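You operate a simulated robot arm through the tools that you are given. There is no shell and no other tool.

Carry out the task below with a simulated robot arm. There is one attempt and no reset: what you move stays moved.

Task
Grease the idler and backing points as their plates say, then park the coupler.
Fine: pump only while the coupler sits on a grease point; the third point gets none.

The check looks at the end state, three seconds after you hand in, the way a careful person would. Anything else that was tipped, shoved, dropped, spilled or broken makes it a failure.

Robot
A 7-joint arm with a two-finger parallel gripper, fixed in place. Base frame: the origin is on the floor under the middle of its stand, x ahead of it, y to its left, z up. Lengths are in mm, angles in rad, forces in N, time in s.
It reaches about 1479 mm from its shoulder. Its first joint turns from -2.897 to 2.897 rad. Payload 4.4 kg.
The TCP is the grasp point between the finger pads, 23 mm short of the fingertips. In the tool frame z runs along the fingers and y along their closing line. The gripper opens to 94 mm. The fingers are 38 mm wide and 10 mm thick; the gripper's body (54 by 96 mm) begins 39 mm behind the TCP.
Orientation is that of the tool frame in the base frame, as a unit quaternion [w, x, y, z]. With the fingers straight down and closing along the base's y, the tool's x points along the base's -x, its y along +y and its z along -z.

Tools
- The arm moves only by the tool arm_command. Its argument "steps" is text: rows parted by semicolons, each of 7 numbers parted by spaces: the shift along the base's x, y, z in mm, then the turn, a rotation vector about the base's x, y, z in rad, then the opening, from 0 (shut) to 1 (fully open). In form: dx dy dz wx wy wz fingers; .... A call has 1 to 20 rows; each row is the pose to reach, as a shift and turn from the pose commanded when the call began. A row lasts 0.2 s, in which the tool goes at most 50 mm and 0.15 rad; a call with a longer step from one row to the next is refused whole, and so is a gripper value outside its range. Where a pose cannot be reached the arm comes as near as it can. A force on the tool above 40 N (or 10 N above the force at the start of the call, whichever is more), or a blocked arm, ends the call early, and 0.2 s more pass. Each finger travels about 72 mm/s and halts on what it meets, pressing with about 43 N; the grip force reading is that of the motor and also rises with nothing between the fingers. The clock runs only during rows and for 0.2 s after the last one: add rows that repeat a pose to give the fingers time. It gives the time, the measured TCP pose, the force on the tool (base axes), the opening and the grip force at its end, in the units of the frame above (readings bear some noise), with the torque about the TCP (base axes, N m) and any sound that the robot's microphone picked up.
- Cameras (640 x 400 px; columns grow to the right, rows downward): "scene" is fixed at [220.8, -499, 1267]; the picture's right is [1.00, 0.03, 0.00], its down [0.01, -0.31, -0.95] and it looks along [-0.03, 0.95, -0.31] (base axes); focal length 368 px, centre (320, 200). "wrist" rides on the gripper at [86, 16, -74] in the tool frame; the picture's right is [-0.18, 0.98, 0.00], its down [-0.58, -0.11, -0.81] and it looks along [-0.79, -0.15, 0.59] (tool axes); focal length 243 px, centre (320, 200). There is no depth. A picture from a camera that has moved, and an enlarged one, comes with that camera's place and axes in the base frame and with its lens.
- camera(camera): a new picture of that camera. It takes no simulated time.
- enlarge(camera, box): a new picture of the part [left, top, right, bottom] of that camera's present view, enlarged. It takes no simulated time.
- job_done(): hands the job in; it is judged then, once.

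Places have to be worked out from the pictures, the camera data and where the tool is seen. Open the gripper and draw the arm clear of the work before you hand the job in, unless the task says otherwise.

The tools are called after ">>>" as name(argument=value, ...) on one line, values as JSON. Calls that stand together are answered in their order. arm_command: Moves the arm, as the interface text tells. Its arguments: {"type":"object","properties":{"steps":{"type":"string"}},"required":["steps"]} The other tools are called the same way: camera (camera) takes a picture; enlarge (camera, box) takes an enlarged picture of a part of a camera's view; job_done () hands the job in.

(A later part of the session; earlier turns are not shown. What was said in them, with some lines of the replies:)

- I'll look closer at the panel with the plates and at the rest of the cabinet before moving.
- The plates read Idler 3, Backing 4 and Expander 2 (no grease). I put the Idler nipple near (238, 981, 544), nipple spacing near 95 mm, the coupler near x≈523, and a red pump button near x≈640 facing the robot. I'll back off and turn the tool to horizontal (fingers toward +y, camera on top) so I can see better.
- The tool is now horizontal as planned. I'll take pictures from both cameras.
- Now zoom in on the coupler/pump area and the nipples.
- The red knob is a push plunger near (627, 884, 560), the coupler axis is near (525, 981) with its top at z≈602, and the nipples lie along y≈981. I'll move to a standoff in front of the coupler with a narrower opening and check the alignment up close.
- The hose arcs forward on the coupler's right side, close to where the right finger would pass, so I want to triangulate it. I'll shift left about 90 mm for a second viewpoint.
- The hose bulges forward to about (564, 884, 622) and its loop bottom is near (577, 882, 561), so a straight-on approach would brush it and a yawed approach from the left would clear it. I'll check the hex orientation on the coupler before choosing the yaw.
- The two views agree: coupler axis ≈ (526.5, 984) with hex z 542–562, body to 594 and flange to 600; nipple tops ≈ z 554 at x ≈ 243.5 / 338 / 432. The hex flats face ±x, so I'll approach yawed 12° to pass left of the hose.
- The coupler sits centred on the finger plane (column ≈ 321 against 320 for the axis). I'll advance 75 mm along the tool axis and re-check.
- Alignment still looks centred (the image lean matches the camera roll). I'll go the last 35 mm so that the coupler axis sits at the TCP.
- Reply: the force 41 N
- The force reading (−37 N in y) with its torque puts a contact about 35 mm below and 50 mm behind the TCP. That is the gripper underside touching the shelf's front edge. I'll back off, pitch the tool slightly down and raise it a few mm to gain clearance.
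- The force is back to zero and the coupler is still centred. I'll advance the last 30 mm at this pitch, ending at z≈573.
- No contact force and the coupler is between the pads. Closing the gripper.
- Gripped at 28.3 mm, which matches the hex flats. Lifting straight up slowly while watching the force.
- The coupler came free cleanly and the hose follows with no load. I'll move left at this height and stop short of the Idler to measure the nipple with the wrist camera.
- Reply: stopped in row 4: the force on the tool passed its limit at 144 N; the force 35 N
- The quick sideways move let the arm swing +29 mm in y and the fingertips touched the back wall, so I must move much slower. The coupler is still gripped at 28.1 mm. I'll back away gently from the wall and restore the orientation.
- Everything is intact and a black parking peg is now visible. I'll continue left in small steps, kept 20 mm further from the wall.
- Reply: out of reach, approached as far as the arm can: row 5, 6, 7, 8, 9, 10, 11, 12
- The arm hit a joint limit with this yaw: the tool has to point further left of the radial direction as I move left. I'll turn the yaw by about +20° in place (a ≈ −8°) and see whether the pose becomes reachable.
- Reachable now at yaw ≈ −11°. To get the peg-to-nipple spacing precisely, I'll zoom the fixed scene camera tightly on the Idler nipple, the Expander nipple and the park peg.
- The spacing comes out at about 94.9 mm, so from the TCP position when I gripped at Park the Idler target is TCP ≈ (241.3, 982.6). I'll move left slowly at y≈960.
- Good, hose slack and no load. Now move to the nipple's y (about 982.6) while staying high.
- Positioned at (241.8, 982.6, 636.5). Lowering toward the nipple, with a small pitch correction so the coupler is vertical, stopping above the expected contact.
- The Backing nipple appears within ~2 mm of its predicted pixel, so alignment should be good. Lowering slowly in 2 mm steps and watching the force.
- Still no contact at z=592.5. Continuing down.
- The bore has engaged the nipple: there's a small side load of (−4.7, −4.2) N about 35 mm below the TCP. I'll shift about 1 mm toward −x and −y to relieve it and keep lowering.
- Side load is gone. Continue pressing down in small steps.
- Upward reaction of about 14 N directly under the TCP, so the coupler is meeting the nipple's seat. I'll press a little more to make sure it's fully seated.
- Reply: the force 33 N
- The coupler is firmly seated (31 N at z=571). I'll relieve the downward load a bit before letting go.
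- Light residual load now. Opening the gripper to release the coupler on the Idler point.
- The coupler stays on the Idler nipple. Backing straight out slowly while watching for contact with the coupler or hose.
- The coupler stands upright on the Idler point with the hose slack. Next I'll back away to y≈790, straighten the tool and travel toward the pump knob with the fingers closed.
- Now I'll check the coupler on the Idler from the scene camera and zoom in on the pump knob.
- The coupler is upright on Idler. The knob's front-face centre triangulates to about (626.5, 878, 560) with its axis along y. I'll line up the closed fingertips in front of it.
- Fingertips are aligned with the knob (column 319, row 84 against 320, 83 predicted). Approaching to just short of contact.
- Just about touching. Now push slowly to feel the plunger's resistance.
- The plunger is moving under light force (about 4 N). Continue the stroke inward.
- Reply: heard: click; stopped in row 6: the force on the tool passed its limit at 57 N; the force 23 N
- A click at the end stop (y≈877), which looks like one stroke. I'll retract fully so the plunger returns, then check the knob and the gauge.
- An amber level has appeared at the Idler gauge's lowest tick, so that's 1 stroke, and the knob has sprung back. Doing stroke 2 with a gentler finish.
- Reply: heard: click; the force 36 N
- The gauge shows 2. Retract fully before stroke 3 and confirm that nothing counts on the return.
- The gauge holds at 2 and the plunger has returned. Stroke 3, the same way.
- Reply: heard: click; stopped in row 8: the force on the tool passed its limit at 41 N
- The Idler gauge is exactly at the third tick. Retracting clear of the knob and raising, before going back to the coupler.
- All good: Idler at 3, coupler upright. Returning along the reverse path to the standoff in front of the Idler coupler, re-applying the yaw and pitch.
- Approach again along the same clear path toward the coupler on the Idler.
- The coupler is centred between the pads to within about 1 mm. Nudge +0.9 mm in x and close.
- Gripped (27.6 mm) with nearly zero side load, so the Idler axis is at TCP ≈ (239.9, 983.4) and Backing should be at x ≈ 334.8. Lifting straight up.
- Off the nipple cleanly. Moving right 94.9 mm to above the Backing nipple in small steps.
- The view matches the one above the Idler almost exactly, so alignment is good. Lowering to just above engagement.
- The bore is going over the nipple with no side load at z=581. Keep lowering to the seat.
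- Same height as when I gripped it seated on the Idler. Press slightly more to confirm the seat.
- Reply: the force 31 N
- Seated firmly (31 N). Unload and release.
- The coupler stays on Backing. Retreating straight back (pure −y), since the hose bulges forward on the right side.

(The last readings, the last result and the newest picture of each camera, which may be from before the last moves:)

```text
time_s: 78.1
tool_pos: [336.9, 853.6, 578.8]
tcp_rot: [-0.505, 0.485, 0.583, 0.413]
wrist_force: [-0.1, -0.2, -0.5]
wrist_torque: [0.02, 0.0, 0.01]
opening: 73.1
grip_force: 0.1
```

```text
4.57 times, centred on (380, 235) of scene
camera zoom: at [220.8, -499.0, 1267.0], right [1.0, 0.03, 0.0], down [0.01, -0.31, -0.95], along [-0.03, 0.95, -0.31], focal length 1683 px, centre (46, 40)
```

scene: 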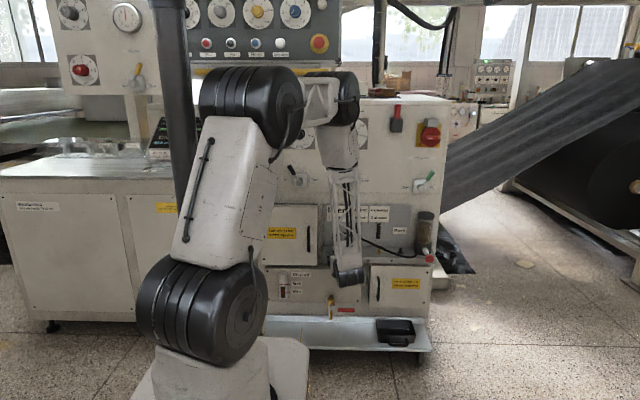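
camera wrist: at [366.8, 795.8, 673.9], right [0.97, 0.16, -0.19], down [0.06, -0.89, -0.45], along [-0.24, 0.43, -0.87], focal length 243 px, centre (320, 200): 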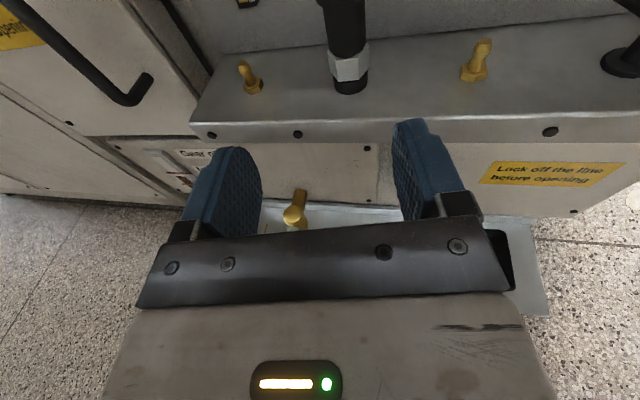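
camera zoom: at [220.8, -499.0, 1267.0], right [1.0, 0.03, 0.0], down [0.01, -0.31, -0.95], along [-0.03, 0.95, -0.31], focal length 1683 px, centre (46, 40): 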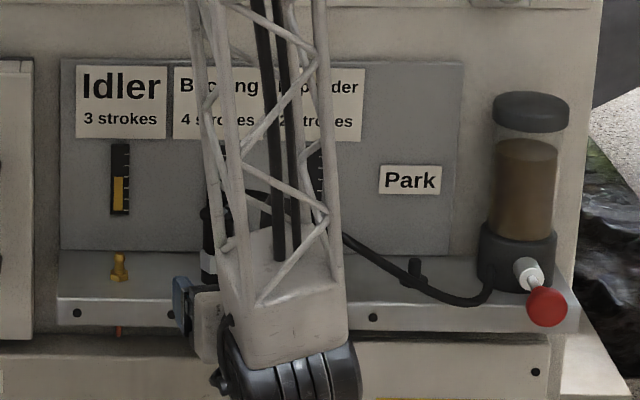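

Coupler upright on Backing, Idler still at 3. Traveling to the pump at y≈785 with fingers closing, straightening the tool again.

>>> arm_command(steps="2 -18 4 0 0 -0.02 0.6; 8 -36 8 0.02 0 -0.04 0.4; 18 -52 12 0.04 0 -0.06 0.2; 34 -62 16 0.06 0 -0.08 0; 54 -69 20 0.08 0.002 -0.1 0; 76 -69 23 0.1 0.004 -0.12 0; 99 -69 24 0.12 0.006 -0.15 0; 122 -69 24 0.14 0.007 -0.17 0; 145 -69 24 0.1514 0.007 -0.1895 0; 168 -69 24 0.1514 0.007 -0.1895 0; 191 -69 24 0.1514 0.007 -0.1895 0; 214 -69 24 0.1514 0.007 -0.1895 0; 237 -69 18 0.1514 0.007 -0.1895 0; 257 -69 8 0.1514 0.007 -0.1895 0; 275 -69 -4 0.1514 0.007 -0.1895 0; 285 -69 -14 0.1514 0.007 -0.1895 0; 289.5 -66 -19 0.1514 0.007 -0.1895 0; 289.5 -66 -19 0.1514 0.007 -0.1895 0; 289.5 -66 -19 0.1514 0.007 -0.1895 0")

>>> camera(camera="wrist")

>>> enlarge(camera="scene", box=[315, 195, 450, 280])

```text
time_s: 82.1
tool_pos: [626.4, 786.2, 560.9]
tcp_rot: [-0.5, 0.5, 0.5, 0.5]
wrist_force: [0.5, 0.6, 0.0]
wrist_torque: [0.0, 0.01, 0.04]
opening: 0.0
grip_force: 42.5
```

```text
taken
camera wrist: at [644.6, 711.3, 645.4], right [0.98, 0.0, -0.19], down [-0.11, -0.81, -0.58], along [-0.15, 0.59, -0.79], focal length 243 px, centre (320, 200)
```

wrist: 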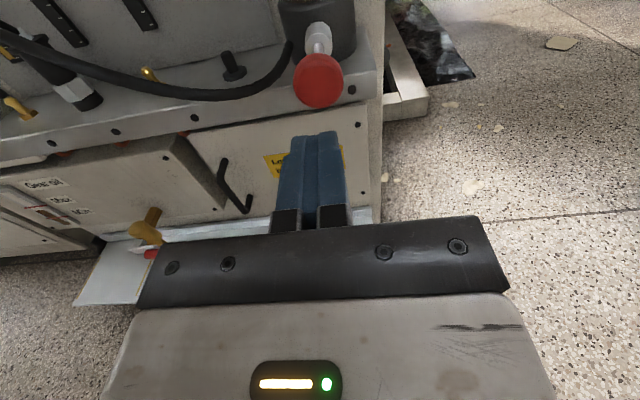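

```text
4.71 times, centred on (382, 238) of scene
camera zoom: at [220.8, -499.0, 1267.0], right [1.0, 0.03, 0.0], down [0.01, -0.31, -0.95], along [-0.03, 0.95, -0.31], focal length 1732 px, centre (26, 24)
```

zoom: 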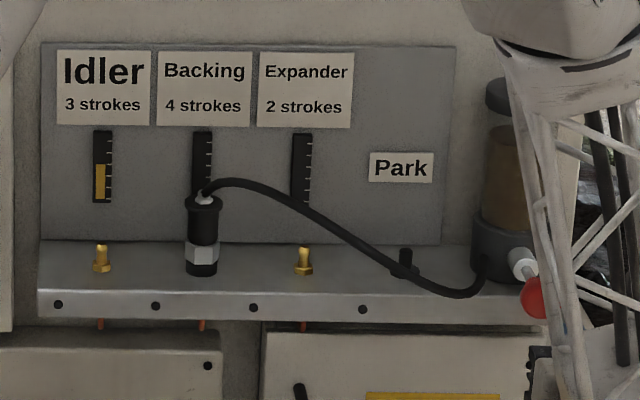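

The coupler is seated upright on Backing and the knob is aligned with the fingertips. Approaching to just before contact.

>>> arm_command(steps="0 14 0 0 0 0 0; 0 28 0 0 0 0 0; 0 42 0 0 0 0 0; 0 52 0 0 0 0 0; 0 52 0 0 0 0 0")

>>> camera(camera="wrist")

```text
time_s: 83.3
tool_pos: [625.9, 840.4, 561.3]
tcp_rot: [-0.5, 0.5, 0.5, 0.499]
wrist_force: [0.2, 1.2, -0.1]
wrist_torque: [0.04, 0.0, 0.01]
opening: 0.1
grip_force: 42.8
```

```text
taken
camera wrist: at [644.8, 765.0, 645.6], right [0.98, 0.0, -0.19], down [-0.11, -0.81, -0.58], along [-0.15, 0.59, -0.79], focal length 243 px, centre (320, 200)
```

wrist: 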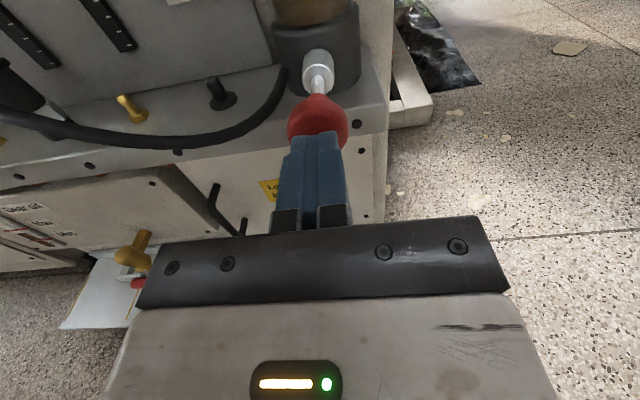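

Backing stroke 1.

>>> arm_command(steps="0 8 0 0 0 0 0; 0 16 0 0 0 0 0; 0 23 0 0 0 0 0; 0 29 0 0 0 0 0; 0 33 0 0 0 0 0; 0 35.5 0 0 0 0 0; 0 37 0 0 0 0 0; 0 37 0 0 0 0 0")

>>> enlarge(camera="scene", box=[340, 215, 372, 245])

```text
time_s: 85.1
tool_pos: [625.9, 876.4, 558.9]
tcp_rot: [-0.5, 0.501, 0.499, 0.5]
wrist_force: [0.0, -18.4, 2.6]
wrist_torque: [0.05, -0.12, 0.02]
opening: 0.0
grip_force: 42.3
heard: click
```

```text
13.33 times, centred on (356, 230) of scene
camera zoom: at [220.8, -499.0, 1267.0], right [1.0, 0.03, 0.0], down [0.01, -0.31, -0.95], along [-0.03, 0.95, -0.31], focal length 4908 px, centre (-160, -200)
```

zoom: 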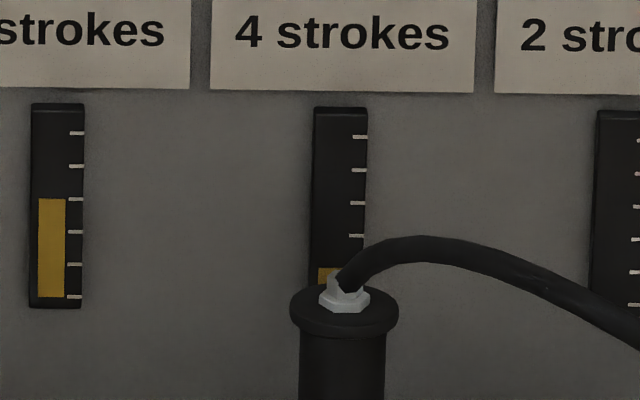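

Backing gauge at 1, Idler exactly at 3. Retract fully and do stroke 2 in one call.

>>> arm_command(steps="0 -8 0 0 0 0 0; 0 -17 0 0 0 0 0; 0 -26 0 0 0 0 0; 0 -34 0 0 0 0 0; 0 -38 0 0 0 0 0; 0 -38 0 0 0 0 0; 0 -30 0 0 0 0 0; 0 -22 0 0 0 0 0; 0 -14 0 0 0 0 0; 0 -8 0 0 0 0 0; 0 -4 0 0 0 0 0; 0 -1.5 0 0 0 0 0; 0 0 0 0 0 0 0; 0 0 0 0 0 0 0")

>>> enlarge(camera="scene", box=[340, 215, 372, 245])

```text
time_s: 88.1
tool_pos: [625.3, 875.8, 558.9]
tcp_rot: [-0.5, 0.501, 0.499, 0.5]
wrist_force: [-3.0, -16.4, 5.9]
wrist_torque: [0.11, -0.06, 0.09]
opening: 0.2
grip_force: 42.2
heard: click
stopped in row 14: the force on the tool passed its limit at 41 N (the readings are from after the stop); the commanded pose is now the measured one
```

```text
13.33 times, centred on (356, 230) of scene
camera zoom: at [220.8, -499.0, 1267.0], right [1.0, 0.03, 0.0], down [0.01, -0.31, -0.95], along [-0.03, 0.95, -0.31], focal length 4908 px, centre (-160, -200)
```

zoom: 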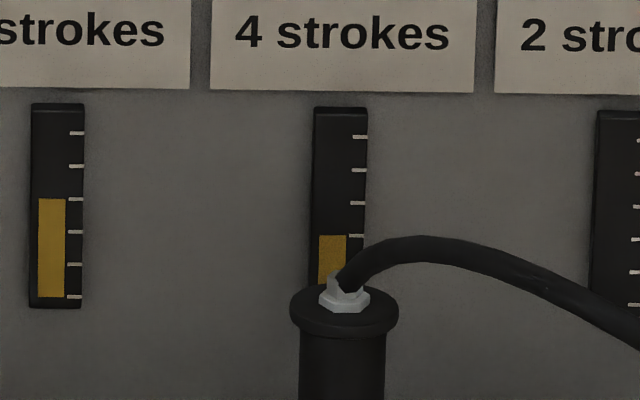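

Backing at 2. Stroke 3 the same way.

>>> arm_command(steps="0 -8 0 0 0 0 0; 0 -17 0 0 0 0 0; 0 -26 0 0 0 0 0; 0 -34 0.5 0 0 0 0; 0 -38 0.5 0 0 0 0; 0 -38 0.5 0 0 0 0; 0 -30 0.5 0 0 0 0; 0 -22 0.5 0 0 0 0; 0 -14 0.5 0 0 0 0; 0 -8 0.5 0 0 0 0; 0 -4 0.5 0 0 0 0; 0 -1.5 0.5 0 0 0 0; 0 0 0.5 0 0 0 0; 0 0 0.5 0 0 0 0")

>>> enlarge(camera="scene", box=[340, 215, 372, 245])

```text
time_s: 91.1
tool_pos: [627.0, 875.8, 560.3]
tcp_rot: [-0.5, 0.501, 0.499, 0.499]
wrist_force: [4.2, -18.6, -1.6]
wrist_torque: [-0.08, -0.17, -0.13]
opening: 0.0
grip_force: 42.6
heard: click
```

```text
13.33 times, centred on (356, 230) of scene
camera zoom: at [220.8, -499.0, 1267.0], right [1.0, 0.03, 0.0], down [0.01, -0.31, -0.95], along [-0.03, 0.95, -0.31], focal length 4908 px, centre (-160, -200)
```

zoom: 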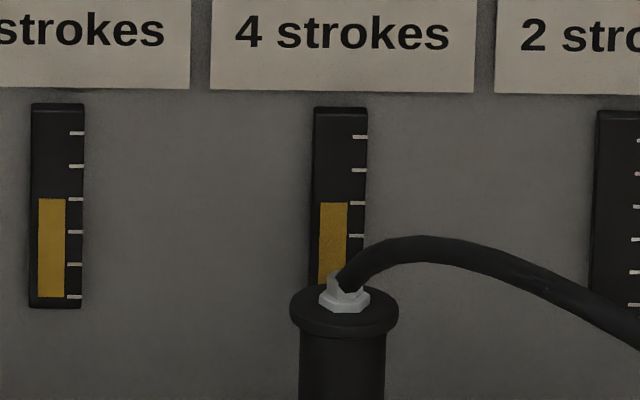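

Backing at 3. One more stroke, the fourth and last.

>>> arm_command(steps="0 -8 0 0 0 0 0; 0 -17 0 0 0 0 0; 0 -26 0 0 0 0 0; 0 -34 0 0 0 0 0; 0 -38 0 0 0 0 0; 0 -38 0 0 0 0 0; 0 -30 0 0 0 0 0; 0 -22 0 0 0 0 0; 0 -14 0 0 0 0 0; 0 -8 0 0 0 0 0; 0 -4 0 0 0 0 0; 0 -1.5 0 0 0 0 0; 0 0 0 0 0 0 0; 0 0 0 0 0 0 0")

>>> enlarge(camera="scene", box=[340, 215, 372, 245])

```text
time_s: 94.1
tool_pos: [625.8, 876.5, 560.4]
tcp_rot: [-0.5, 0.502, 0.499, 0.499]
wrist_force: [-1.3, -10.3, -4.7]
wrist_torque: [-0.11, -0.04, 0.03]
opening: 0.0
grip_force: 42.6
heard: click
```

```text
13.33 times, centred on (356, 230) of scene
camera zoom: at [220.8, -499.0, 1267.0], right [1.0, 0.03, 0.0], down [0.01, -0.31, -0.95], along [-0.03, 0.95, -0.31], focal length 4908 px, centre (-160, -200)
```

zoom: 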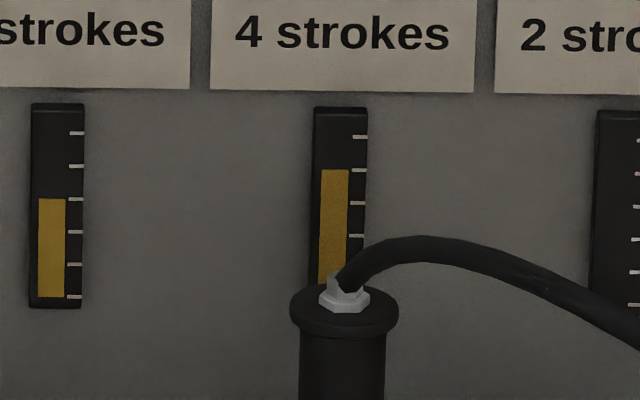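

Backing is at 4 and Idler at 3, so pumping is finished. Retracting well clear of the knob.

>>> arm_command(steps="0 -6 0 0 0 0 0; 0 -16 0 0 0 0 0; 0 -28 0 0 0 0 0; 0 -42 0 0 0 0 0; 0 -58 0 0 0 0 0; 0 -74 0 0 0 0 0; 0 -90 0 0 0 0 0; -10 -93 10 0 0 0 0; -22 -93 22 0 0 0 0; -34 -93 34 0 0 0 0; -42 -93 43 0 0 0 0; -42 -93 43 0 0 0 0")

>>> enlarge(camera="scene", box=[315, 195, 450, 280])

```text
time_s: 96.7
tool_pos: [583.5, 782.5, 602.8]
tcp_rot: [0.5, -0.5, -0.5, -0.499]
wrist_force: [0.7, 0.8, -0.2]
wrist_torque: [-0.02, -0.02, 0.0]
opening: 0.0
grip_force: 42.7
```

```text
4.71 times, centred on (382, 238) of scene
camera zoom: at [220.8, -499.0, 1267.0], right [1.0, 0.03, 0.0], down [0.01, -0.31, -0.95], along [-0.03, 0.95, -0.31], focal length 1732 px, centre (26, 24)
```

zoom: 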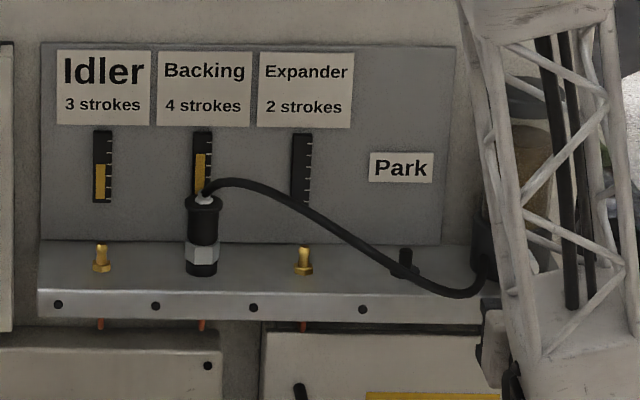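

Everything looks right. Returning to the standoff in front of the coupler on Backing with the same yaw and pitch as before.

>>> arm_command(steps="-10 0 0 0 0 0 0; -28 0 0 0 0 0 0; -50 0 0 -0.01 0 0.02 0; -73 0 0 -0.03 -0.001 0.04 0; -96 0 0 -0.05 -0.002 0.06 0; -119 0 0 -0.07 -0.003 0.08 0; -142 0 0 -0.09 -0.004 0.1 0; -165 0 0 -0.11 -0.005 0.13 0.2; -188 0 0 -0.13 -0.006 0.16 0.4; -211 5 -2 -0.1514 -0.007 0.1895 0.6; -230 15 -6 -0.1514 -0.007 0.1895 0.78; -242 30 -11 -0.1514 -0.007 0.1895 0.78; -247 48 -17 -0.1514 -0.007 0.1895 0.78; -247 60 -22 -0.1514 -0.007 0.1895 0.78; -247 71 -25 -0.1514 -0.007 0.1895 0.78; -247 71 -25 -0.1514 -0.007 0.1895 0.78; -247 71 -25 -0.1514 -0.007 0.1895 0.78")

>>> camera(camera="wrist")

```text
time_s: 100.3
tool_pos: [336.7, 855.2, 577.3]
tcp_rot: [-0.504, 0.486, 0.582, 0.413]
wrist_force: [0.6, 0.4, -0.7]
wrist_torque: [-0.02, -0.01, 0.02]
opening: 73.6
grip_force: 0.0
```

```text
taken
camera wrist: at [366.6, 798.1, 672.5], right [0.97, 0.16, -0.19], down [0.05, -0.89, -0.45], along [-0.24, 0.43, -0.87], focal length 243 px, centre (320, 200)
```

wrist: 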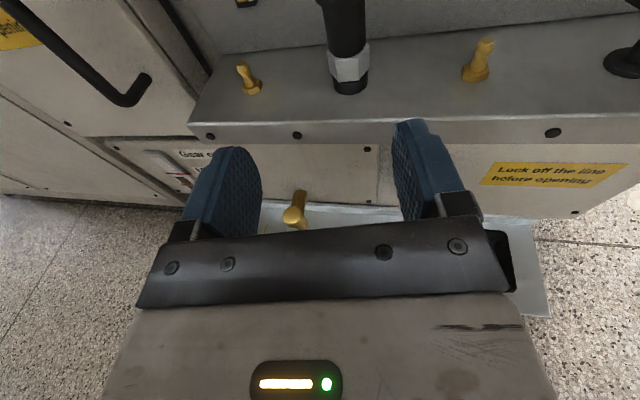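

Same view as on the way out. Advancing along the reverse of the retreat path.

>>> arm_command(steps="0 10 -2 0 0 0 0.78; 0 22 -3 0 0 0 0.78; 0 36 -4 0 0 0 0.78; 0 50 -4.5 0 0 0 0.78; 0 64 -4.5 0 0 0 0.78; 0 76 -4.5 0 0 0 0.78; -0.2 88 -4.5 0 0 0 0.78; -0.4 98 -4.5 0 0 0 0.78; -0.6 108 -4.5 0 0 0 0.78; -0.8 117 -4.5 0 0 0 0.78; -1 125 -4.5 0 0 0 0.78; -1 128.5 -4.5 0 0 0 0.78; -1 128.5 -4.5 0 0 0 0.78; -1 128.5 -4.5 0 0 0 0.78")

>>> camera(camera="wrist")

```text
time_s: 103.3
tool_pos: [336.0, 982.6, 574.1]
tcp_rot: [-0.505, 0.486, 0.582, 0.412]
wrist_force: [0.2, -0.5, 0.0]
wrist_torque: [0.01, -0.02, 0.01]
opening: 73.4
grip_force: 0.1
```

```text
taken
camera wrist: at [365.5, 925.8, 668.2], right [0.97, 0.16, -0.19], down [0.05, -0.89, -0.45], along [-0.24, 0.43, -0.87], focal length 243 px, centre (320, 200)
```

wrist: 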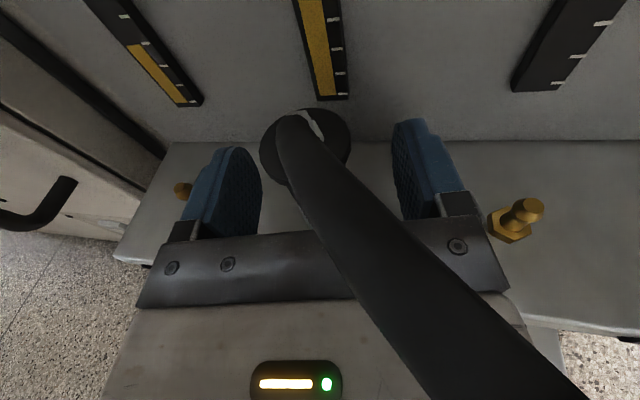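

Centred, no contact. Closing on the coupler.

>>> arm_command(steps="-0.4 0 -0.5 0 0 0 0.6; -0.4 0 -0.5 0 0 0 0.45; -0.4 0 -0.5 0 0 0 0.3; -0.4 0 -0.5 0 0 0 0.15; -0.4 0 -0.5 0 0 0 0; -0.4 0 -0.5 0 0 0 0")

```text
time_s: 104.7
tool_pos: [334.8, 982.1, 572.9]
tcp_rot: [-0.505, 0.486, 0.583, 0.412]
wrist_force: [-0.8, 0.0, 0.4]
wrist_torque: [0.02, 0.0, 0.04]
opening: 27.4
grip_force: 42.8
```

Gripped at 27.4 mm. Lifting straight up off the Backing nipple.

>>> arm_command(steps="0 0 4 0 0 0 0; 0 0 10 0 0 0 0; 0 0 17 0 0 0 0; 0 0 25 0 0 0 0; 0 0 34 0 0 0 0; 0 0 44 0 0 0 0; 0 0 54 0 0 0 0; 0 0 60 0 0 0 0; 0 0 60 0 0 0 0")

>>> camera(camera="wrist")

```text
time_s: 106.7
tool_pos: [336.2, 982.8, 634.3]
tcp_rot: [-0.504, 0.486, 0.582, 0.413]
wrist_force: [-0.8, 0.7, -1.5]
wrist_torque: [-0.01, -0.04, -0.01]
opening: 27.7
grip_force: 43.1
```

```text
taken
camera wrist: at [365.8, 925.3, 728.6], right [0.97, 0.16, -0.19], down [0.05, -0.89, -0.45], along [-0.24, 0.43, -0.87], focal length 243 px, centre (320, 200)
```

wrist: 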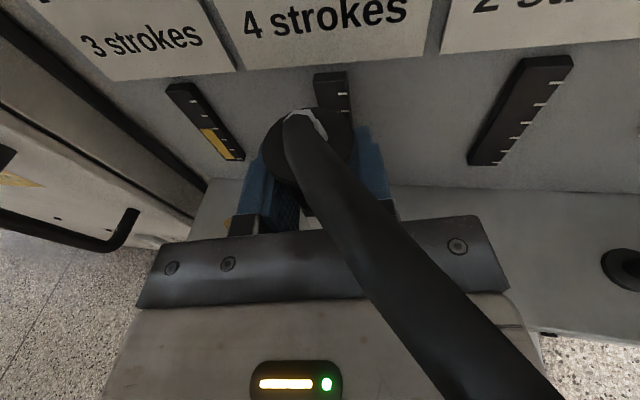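

Lifted off. Moving right slowly, back from the wall, and turning the yaw from −11° to +12° so that the gripper stays clear of the hose loop and knob at Park.

>>> arm_command(steps="5 -8 0 0 0 0 0; 14 -16 0 0 0 0 0; 25 -24 0 0 0 0 0; 36 -25 0 0 0 0 0; 47 -25 0 0 0 -0.03 0; 58 -25 0 0 0 -0.07 0; 69 -25 0 0 0 -0.11 0; 80 -25 0 0 0 -0.15 0; 90 -25 0 0 0 -0.2 0; 98 -25 0 0 0 -0.25 0; 104 -25 0 0 0 -0.3 0; 108 -25 0 0 0 -0.35 0; 110 -25 0 0 0 -0.396 0; 110 -25 0 0 0 -0.396 0; 110 -25 0 0 0 -0.396 0")

>>> camera(camera="wrist")

>>> enlarge(camera="scene", box=[310, 195, 450, 275])

```text
time_s: 109.9
tool_pos: [445.3, 957.8, 633.2]
tcp_rot: [-0.414, 0.591, 0.476, 0.503]
wrist_force: [0.1, -0.3, -2.0]
wrist_torque: [0.01, 0.01, 0.01]
opening: 27.6
grip_force: 43.5
```

```text
taken
camera wrist: at [451.3, 894.3, 727.6], right [0.95, -0.23, -0.19], down [-0.29, -0.84, -0.45], along [-0.06, 0.49, -0.87], focal length 243 px, centre (320, 200)
```

wrist: 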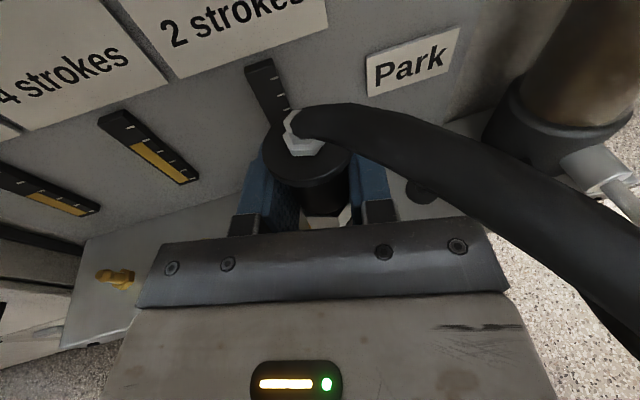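

```text
4.57 times, centred on (380, 235) of scene
camera zoom: at [220.8, -499.0, 1267.0], right [1.0, 0.03, 0.0], down [0.01, -0.31, -0.95], along [-0.03, 0.95, -0.31], focal length 1683 px, centre (46, 40)
```

zoom: 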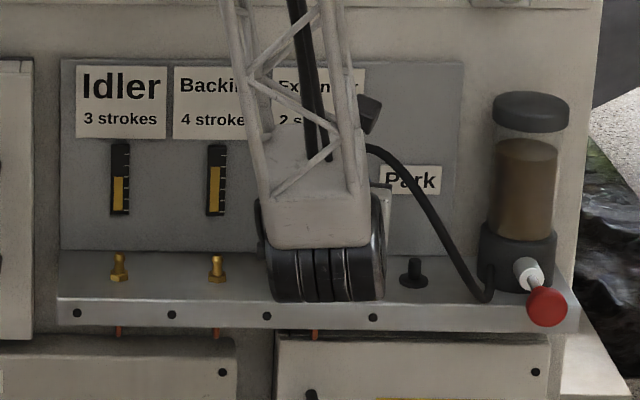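

All looks good, the Expander gauge is still empty. Moving on to above the park peg at TCP ≈ (526.2, 982.4).

>>> arm_command(steps="6 0 0 0 0 0 0; 15 0 0 0 0 0 0; 25 0 0 0 0 0 0; 36 0 0 0 0 0 0; 47 0 0 0 0 0 0; 58 0 0 0 0 0 0; 68 0 0 0 0 0 0; 76 0 0 0 0 0 0; 80.7 4 0 0 0 0 0; 80.7 10 0 0 0 0 0; 80.7 17 0 0 0 0 0; 80.7 22 0 0 0 0 0; 80.7 24.5 0 0 0 0 0; 80.7 24.5 0 0 0 0 0; 80.7 24.5 0 0 0 0 0")

>>> camera(camera="wrist")

>>> enlarge(camera="scene", box=[370, 205, 450, 275])

```text
time_s: 113.1
tool_pos: [526.5, 981.9, 631.9]
tcp_rot: [-0.414, 0.59, 0.476, 0.504]
wrist_force: [-0.3, -0.1, -0.7]
wrist_torque: [0.01, -0.04, -0.02]
opening: 27.3
grip_force: 42.3
```

```text
taken
camera wrist: at [531.8, 918.2, 727.8], right [0.95, -0.23, -0.19], down [-0.29, -0.84, -0.45], along [-0.06, 0.49, -0.87], focal length 243 px, centre (320, 200)
```

wrist: 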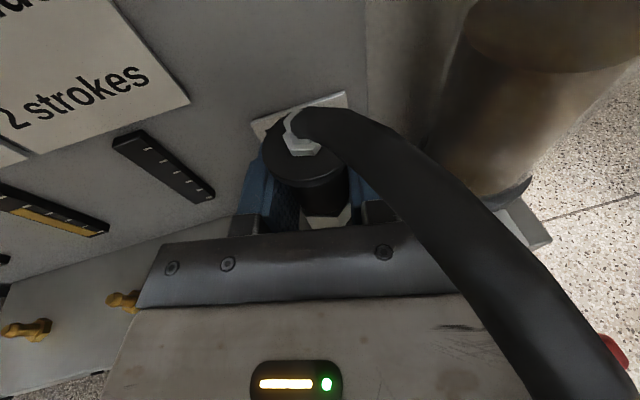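

```text
5.71 times, centred on (410, 240) of scene
camera zoom: at [220.8, -499.0, 1267.0], right [1.0, 0.03, 0.0], down [0.01, -0.31, -0.95], along [-0.03, 0.95, -0.31], focal length 2104 px, centre (-194, -29)
```

zoom: 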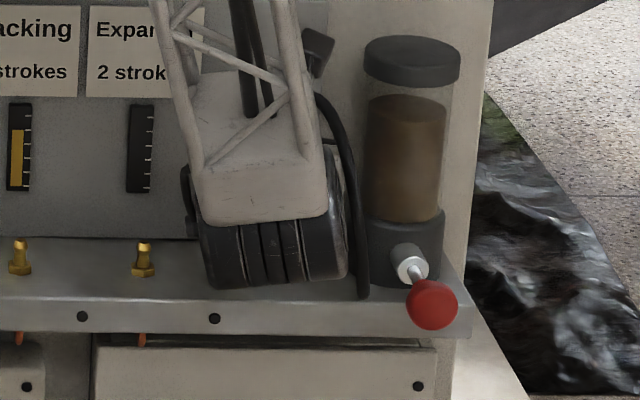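

View matches the original lift-off view at Park. Lowering, first quickly to just above the peg.

>>> arm_command(steps="0 0.4 -5 0 0 0 0; 0 0.4 -12 0 0 0 0; 0 0.4 -19 0 0 0 0; 0 0.4 -26 0 0 0 0; 0 0.4 -32 0 0 0 0; 0 0.4 -37 0 0 0 0; 0 0.4 -40 0 0 0 0; 0 0.4 -40 0 0 0 0")

```text
time_s: 114.9
tool_pos: [527.4, 984.0, 591.8]
tcp_rot: [-0.414, 0.591, 0.476, 0.504]
wrist_force: [-0.1, 0.4, -1.4]
wrist_torque: [0.0, 0.02, -0.06]
opening: 27.6
grip_force: 43.0
```

>>> arm_command(steps="0 -0.3 -2 0 0 0 0; 0 -0.3 -4 0 0 0 0; 0 -0.3 -6 0 0 0 0; 0 -0.3 -8 0 0 0 0; 0 -0.3 -10 0 0 0 0; 0 -0.3 -10 0 0 0 0")

```text
time_s: 116.3
tool_pos: [526.5, 981.9, 582.9]
tcp_rot: [-0.414, 0.591, 0.475, 0.504]
wrist_force: [0.7, -0.7, -1.6]
wrist_torque: [0.01, -0.01, 0.04]
opening: 27.8
grip_force: 43.1
```

No side load at z=583. Continue down to the seat on the peg.

>>> arm_command(steps="0 0 -2 0 0 0 0; 0 0 -4 0 0 0 0; 0 0 -6 0 0 0 0; 0 0 -8 0 0 0 0; 0 0 -10 0 0 0 0; 0 0 -10 0 0 0 0")

```text
time_s: 117.7
tool_pos: [527.1, 981.9, 572.4]
tcp_rot: [-0.414, 0.59, 0.476, 0.503]
wrist_force: [-3.5, 0.2, 1.2]
wrist_torque: [0.05, 0.05, 0.0]
opening: 27.7
grip_force: 43.5
```

Nearly seated, with a slight −x side load. Adjust by 0.6 mm and press gently to confirm.

>>> arm_command(steps="-0.5 0 -0.5 0 0 0 0; -0.6 0 -1.5 0 0 0 0; -0.6 0 -2.5 0 0 0 0; -0.6 0 -2.5 0 0 0 0")

>>> camera(camera="wrist")

```text
time_s: 118.7
tool_pos: [527.1, 984.9, 572.8]
tcp_rot: [-0.414, 0.59, 0.475, 0.505]
wrist_force: [-1.0, -11.3, 27.4]
wrist_torque: [-0.41, -0.36, 0.01]
opening: 27.8
grip_force: 42.8
```

```text
taken
camera wrist: at [532.3, 920.3, 667.7], right [0.95, -0.23, -0.19], down [-0.29, -0.84, -0.45], along [-0.06, 0.49, -0.87], focal length 243 px, centre (320, 200)
```

wrist: 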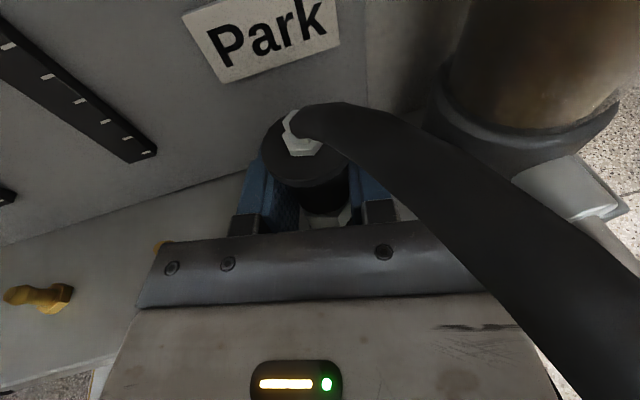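

Seated on the peg: 27 N directly below the TCP, and the view matches the original parked view. Unloading, then opening.

>>> arm_command(steps="0 0 1.2 0 0 0 0; 0 -0.3 2.5 0 0 0 0; 0 -0.3 2.5 0 0 0 0")

>>> arm_command(steps="0 0 0 0 0 0 0.32; 0 0 0 0 0 0 0.42; 0 0 0 0 0 0 0.52; 0 0 0 0 0 0 0.62; 0 0 0 0 0 0 0.62")

>>> camera(camera="wrist")

```text
time_s: 119.5
tool_pos: [524.8, 982.9, 572.5]
tcp_rot: [-0.412, 0.592, 0.475, 0.504]
wrist_force: [-1.9, 4.8, 8.7]
wrist_torque: [0.22, -0.08, 0.05]
opening: 27.5
grip_force: 43.0
```

```text
time_s: 120.7
tool_pos: [525.6, 983.2, 573.9]
tcp_rot: [-0.414, 0.59, 0.476, 0.503]
wrist_force: [-0.3, 0.0, -0.5]
wrist_torque: [0.03, 0.0, 0.01]
opening: 58.3
grip_force: 0.1
```

```text
taken
camera wrist: at [531.7, 919.5, 668.5], right [0.95, -0.23, -0.19], down [-0.29, -0.84, -0.45], along [-0.06, 0.49, -0.87], focal length 243 px, centre (320, 200)
```

wrist: 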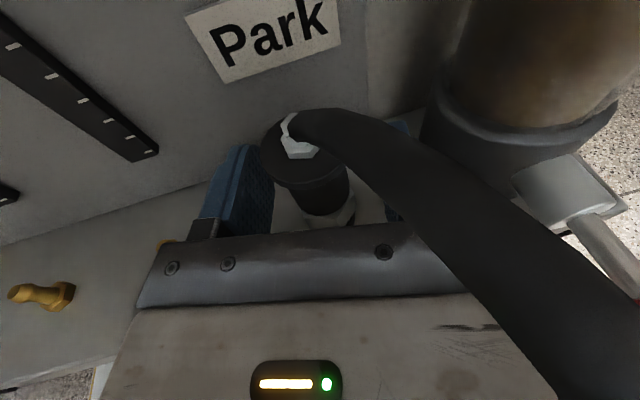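

Released, and the coupler sits exactly as at the start. Retreating slowly along the tool axis, the way I first came in.

>>> arm_command(steps="-1.2 -6 0 0 0 0 0.62; -2.9 -14 0 0 0 0 0.62; -4.8 -23 0 0 0 0 0.62; -6.9 -33 0.5 0 0 0 0.62; -9.1 -43 1 0 0 0 0.62; -11.5 -54 1.5 0 0 0 0.62; -14 -66 2 0 0 0 0.62; -16.6 -78 2.5 0 0 0 0.62; -19.2 -90 3 0 0 0 0.62; -22 -104 4 0 0 0 0.62; -25 -118 5 0 0 0 0.62; -28 -133 6 0 0 0 0.62; -31 -148 8 0 0 0 0.62; -31 -148 8 0 0 0 0.62")

>>> camera(camera="wrist")

>>> enlarge(camera="scene", box=[310, 195, 450, 275])

```text
time_s: 123.7
tool_pos: [494.7, 833.2, 580.4]
tcp_rot: [-0.413, 0.592, 0.475, 0.504]
wrist_force: [-0.6, -0.2, -0.5]
wrist_torque: [-0.03, 0.02, 0.01]
opening: 58.1
grip_force: 0.0
```

```text
taken
camera wrist: at [501.3, 771.2, 675.4], right [0.95, -0.23, -0.19], down [-0.29, -0.84, -0.45], along [-0.06, 0.49, -0.87], focal length 243 px, centre (320, 200)
```

wrist: 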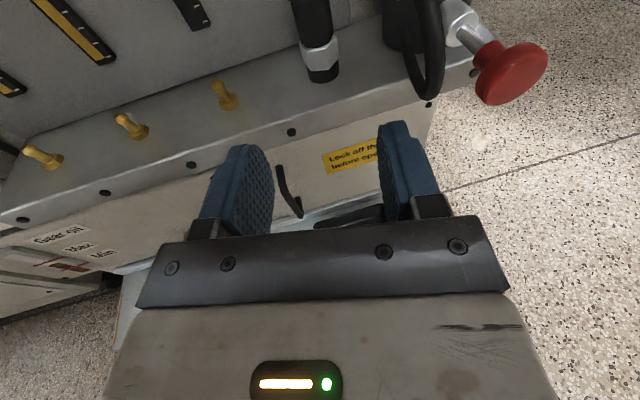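

```text
4.57 times, centred on (380, 235) of scene
camera zoom: at [220.8, -499.0, 1267.0], right [1.0, 0.03, 0.0], down [0.01, -0.31, -0.95], along [-0.03, 0.95, -0.31], focal length 1683 px, centre (46, 40)
```

zoom: 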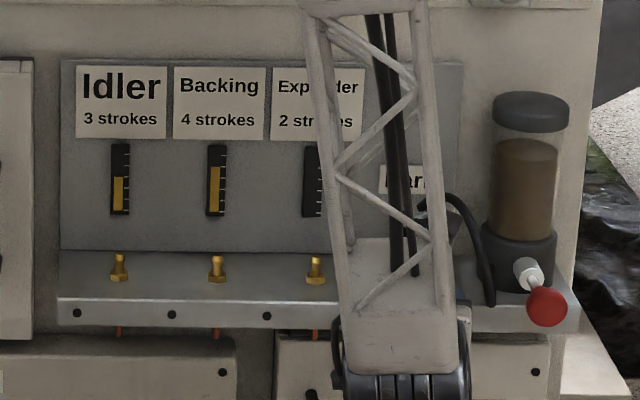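

Coupler is parked. I'll draw the arm further back and up, open the gripper fully, and then verify the end state.

>>> arm_command(steps="-2 -15 4 0 0 0 0.7; -5 -32 10 0 0 0 0.8; -8 -50 18 0 0 0 0.9; -12 -68 28 0 0 0 1; -18 -86 40 0 0 0 1; -25 -104 54 0 0 0 1; -33 -120 70 0 0 0 1; -42 -134 86 0 0 0 1; -52 -144 102 0 0 0 1; -62 -150 116 0 0 0 1; -68 -152 124 0 0 0 1; -68 -152 124 0 0 0 1")

>>> camera(camera="scene")

>>> camera(camera="wrist")

>>> enlarge(camera="scene", box=[310, 195, 450, 275])

```text
time_s: 126.3
tool_pos: [427.3, 682.4, 705.7]
tcp_rot: [-0.413, 0.591, 0.475, 0.504]
wrist_force: [-0.3, 0.7, 0.2]
wrist_torque: [0.01, -0.02, -0.01]
opening: 94.0
grip_force: 0.1
```

```text
taken
```

scene: 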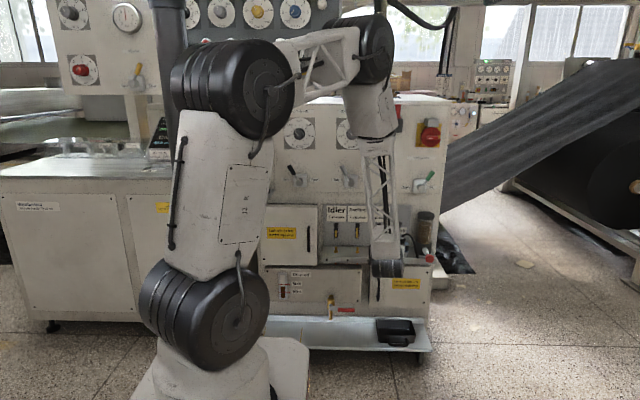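

```text
taken
camera wrist: at [432.3, 618.8, 800.2], right [0.95, -0.23, -0.19], down [-0.29, -0.84, -0.45], along [-0.06, 0.49, -0.87], focal length 243 px, centre (320, 200)
```

wrist: 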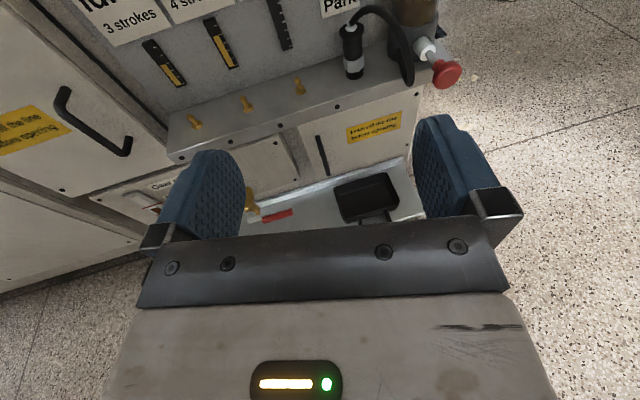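

```text
4.57 times, centred on (380, 235) of scene
camera zoom: at [220.8, -499.0, 1267.0], right [1.0, 0.03, 0.0], down [0.01, -0.31, -0.95], along [-0.03, 0.95, -0.31], focal length 1683 px, centre (46, 40)
```

zoom: 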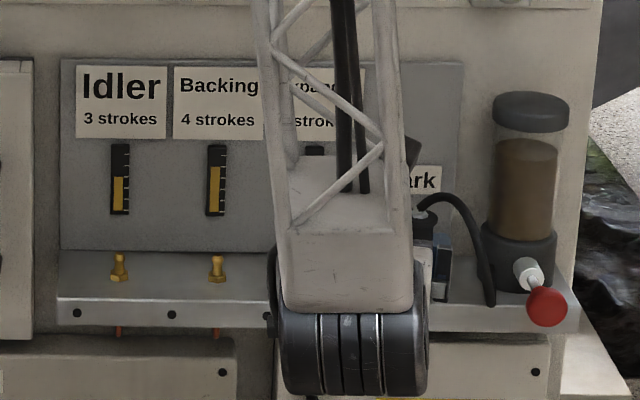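

A final close look at the gauges, the parked coupler and the tray from the wrist camera.

>>> enlarge(camera="wrist", box=[130, 0, 330, 130])

>>> enlarge(camera="wrist", box=[310, 0, 470, 110])

>>> enlarge(camera="scene", box=[250, 250, 450, 375])

```text
3.08 times, centred on (230, 65) of wrist
camera zoom: at [432.3, 618.8, 800.2], right [0.95, -0.23, -0.19], down [-0.29, -0.84, -0.45], along [-0.06, 0.49, -0.87], focal length 746 px, centre (597, 615)
```

zoom: 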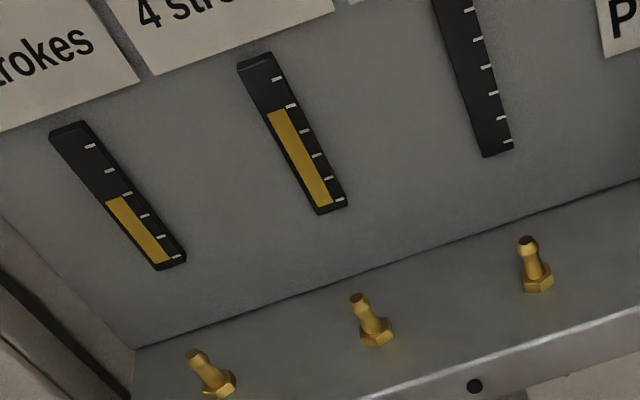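

```text
3.64 times, centred on (390, 55) of wrist
camera zoom: at [432.3, 618.8, 800.2], right [0.95, -0.23, -0.19], down [-0.29, -0.84, -0.45], along [-0.06, 0.49, -0.87], focal length 882 px, centre (66, 727)
```

zoom: 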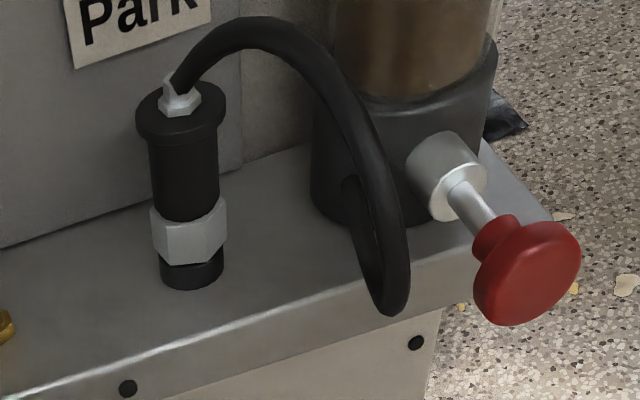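

```text
3.20 times, centred on (350, 312) of scene
camera zoom: at [220.8, -499.0, 1267.0], right [1.0, 0.03, 0.0], down [0.01, -0.31, -0.95], along [-0.03, 0.95, -0.31], focal length 1178 px, centre (224, -160)
```

zoom: 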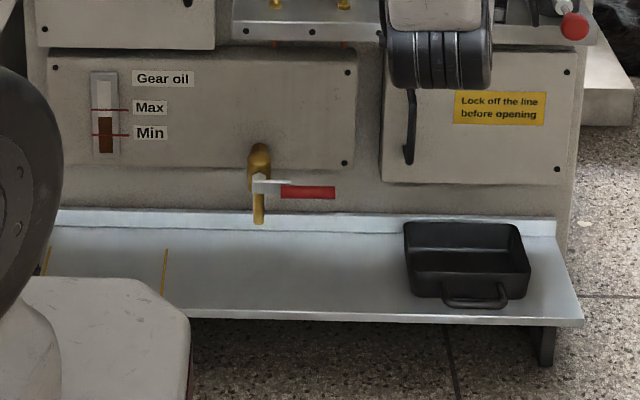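

Idler reads 3, Backing reads 4 and Expander is empty. The coupler is upright on the park peg, the plunger is out, nothing else has moved, and the arm is clear with the gripper open. Handing in.

>>> job_done()

```text
The job is handed in.
```

The greasing is done and handed in: the Idler point got 3 strokes and the Backing point got 4, matching their plates. The Expander point got none.

The pump was only worked while the coupler was seated on a grease point. Each stroke gave one click, and the gauges ended on the third and fourth ticks. The coupler is back upright on its park peg, and the plunger has sprung back out. The arm is drawn clear with the gripper open.

There were two unplanned contacts along the way:
- **Shelf edge:** the gripper's underside touched the front of the shelf at about 40 N while I was first lining up on the coupler. I backed off and tilted the tool to clear it.
- **Back panel:** during the first sideways move the arm swung and the fingertips hit the panel by the Expander gauge, peaking at 144 N. I slowed all later moves. The coupler did not slip, and I saw no damage or displacement in the pictures afterwards.
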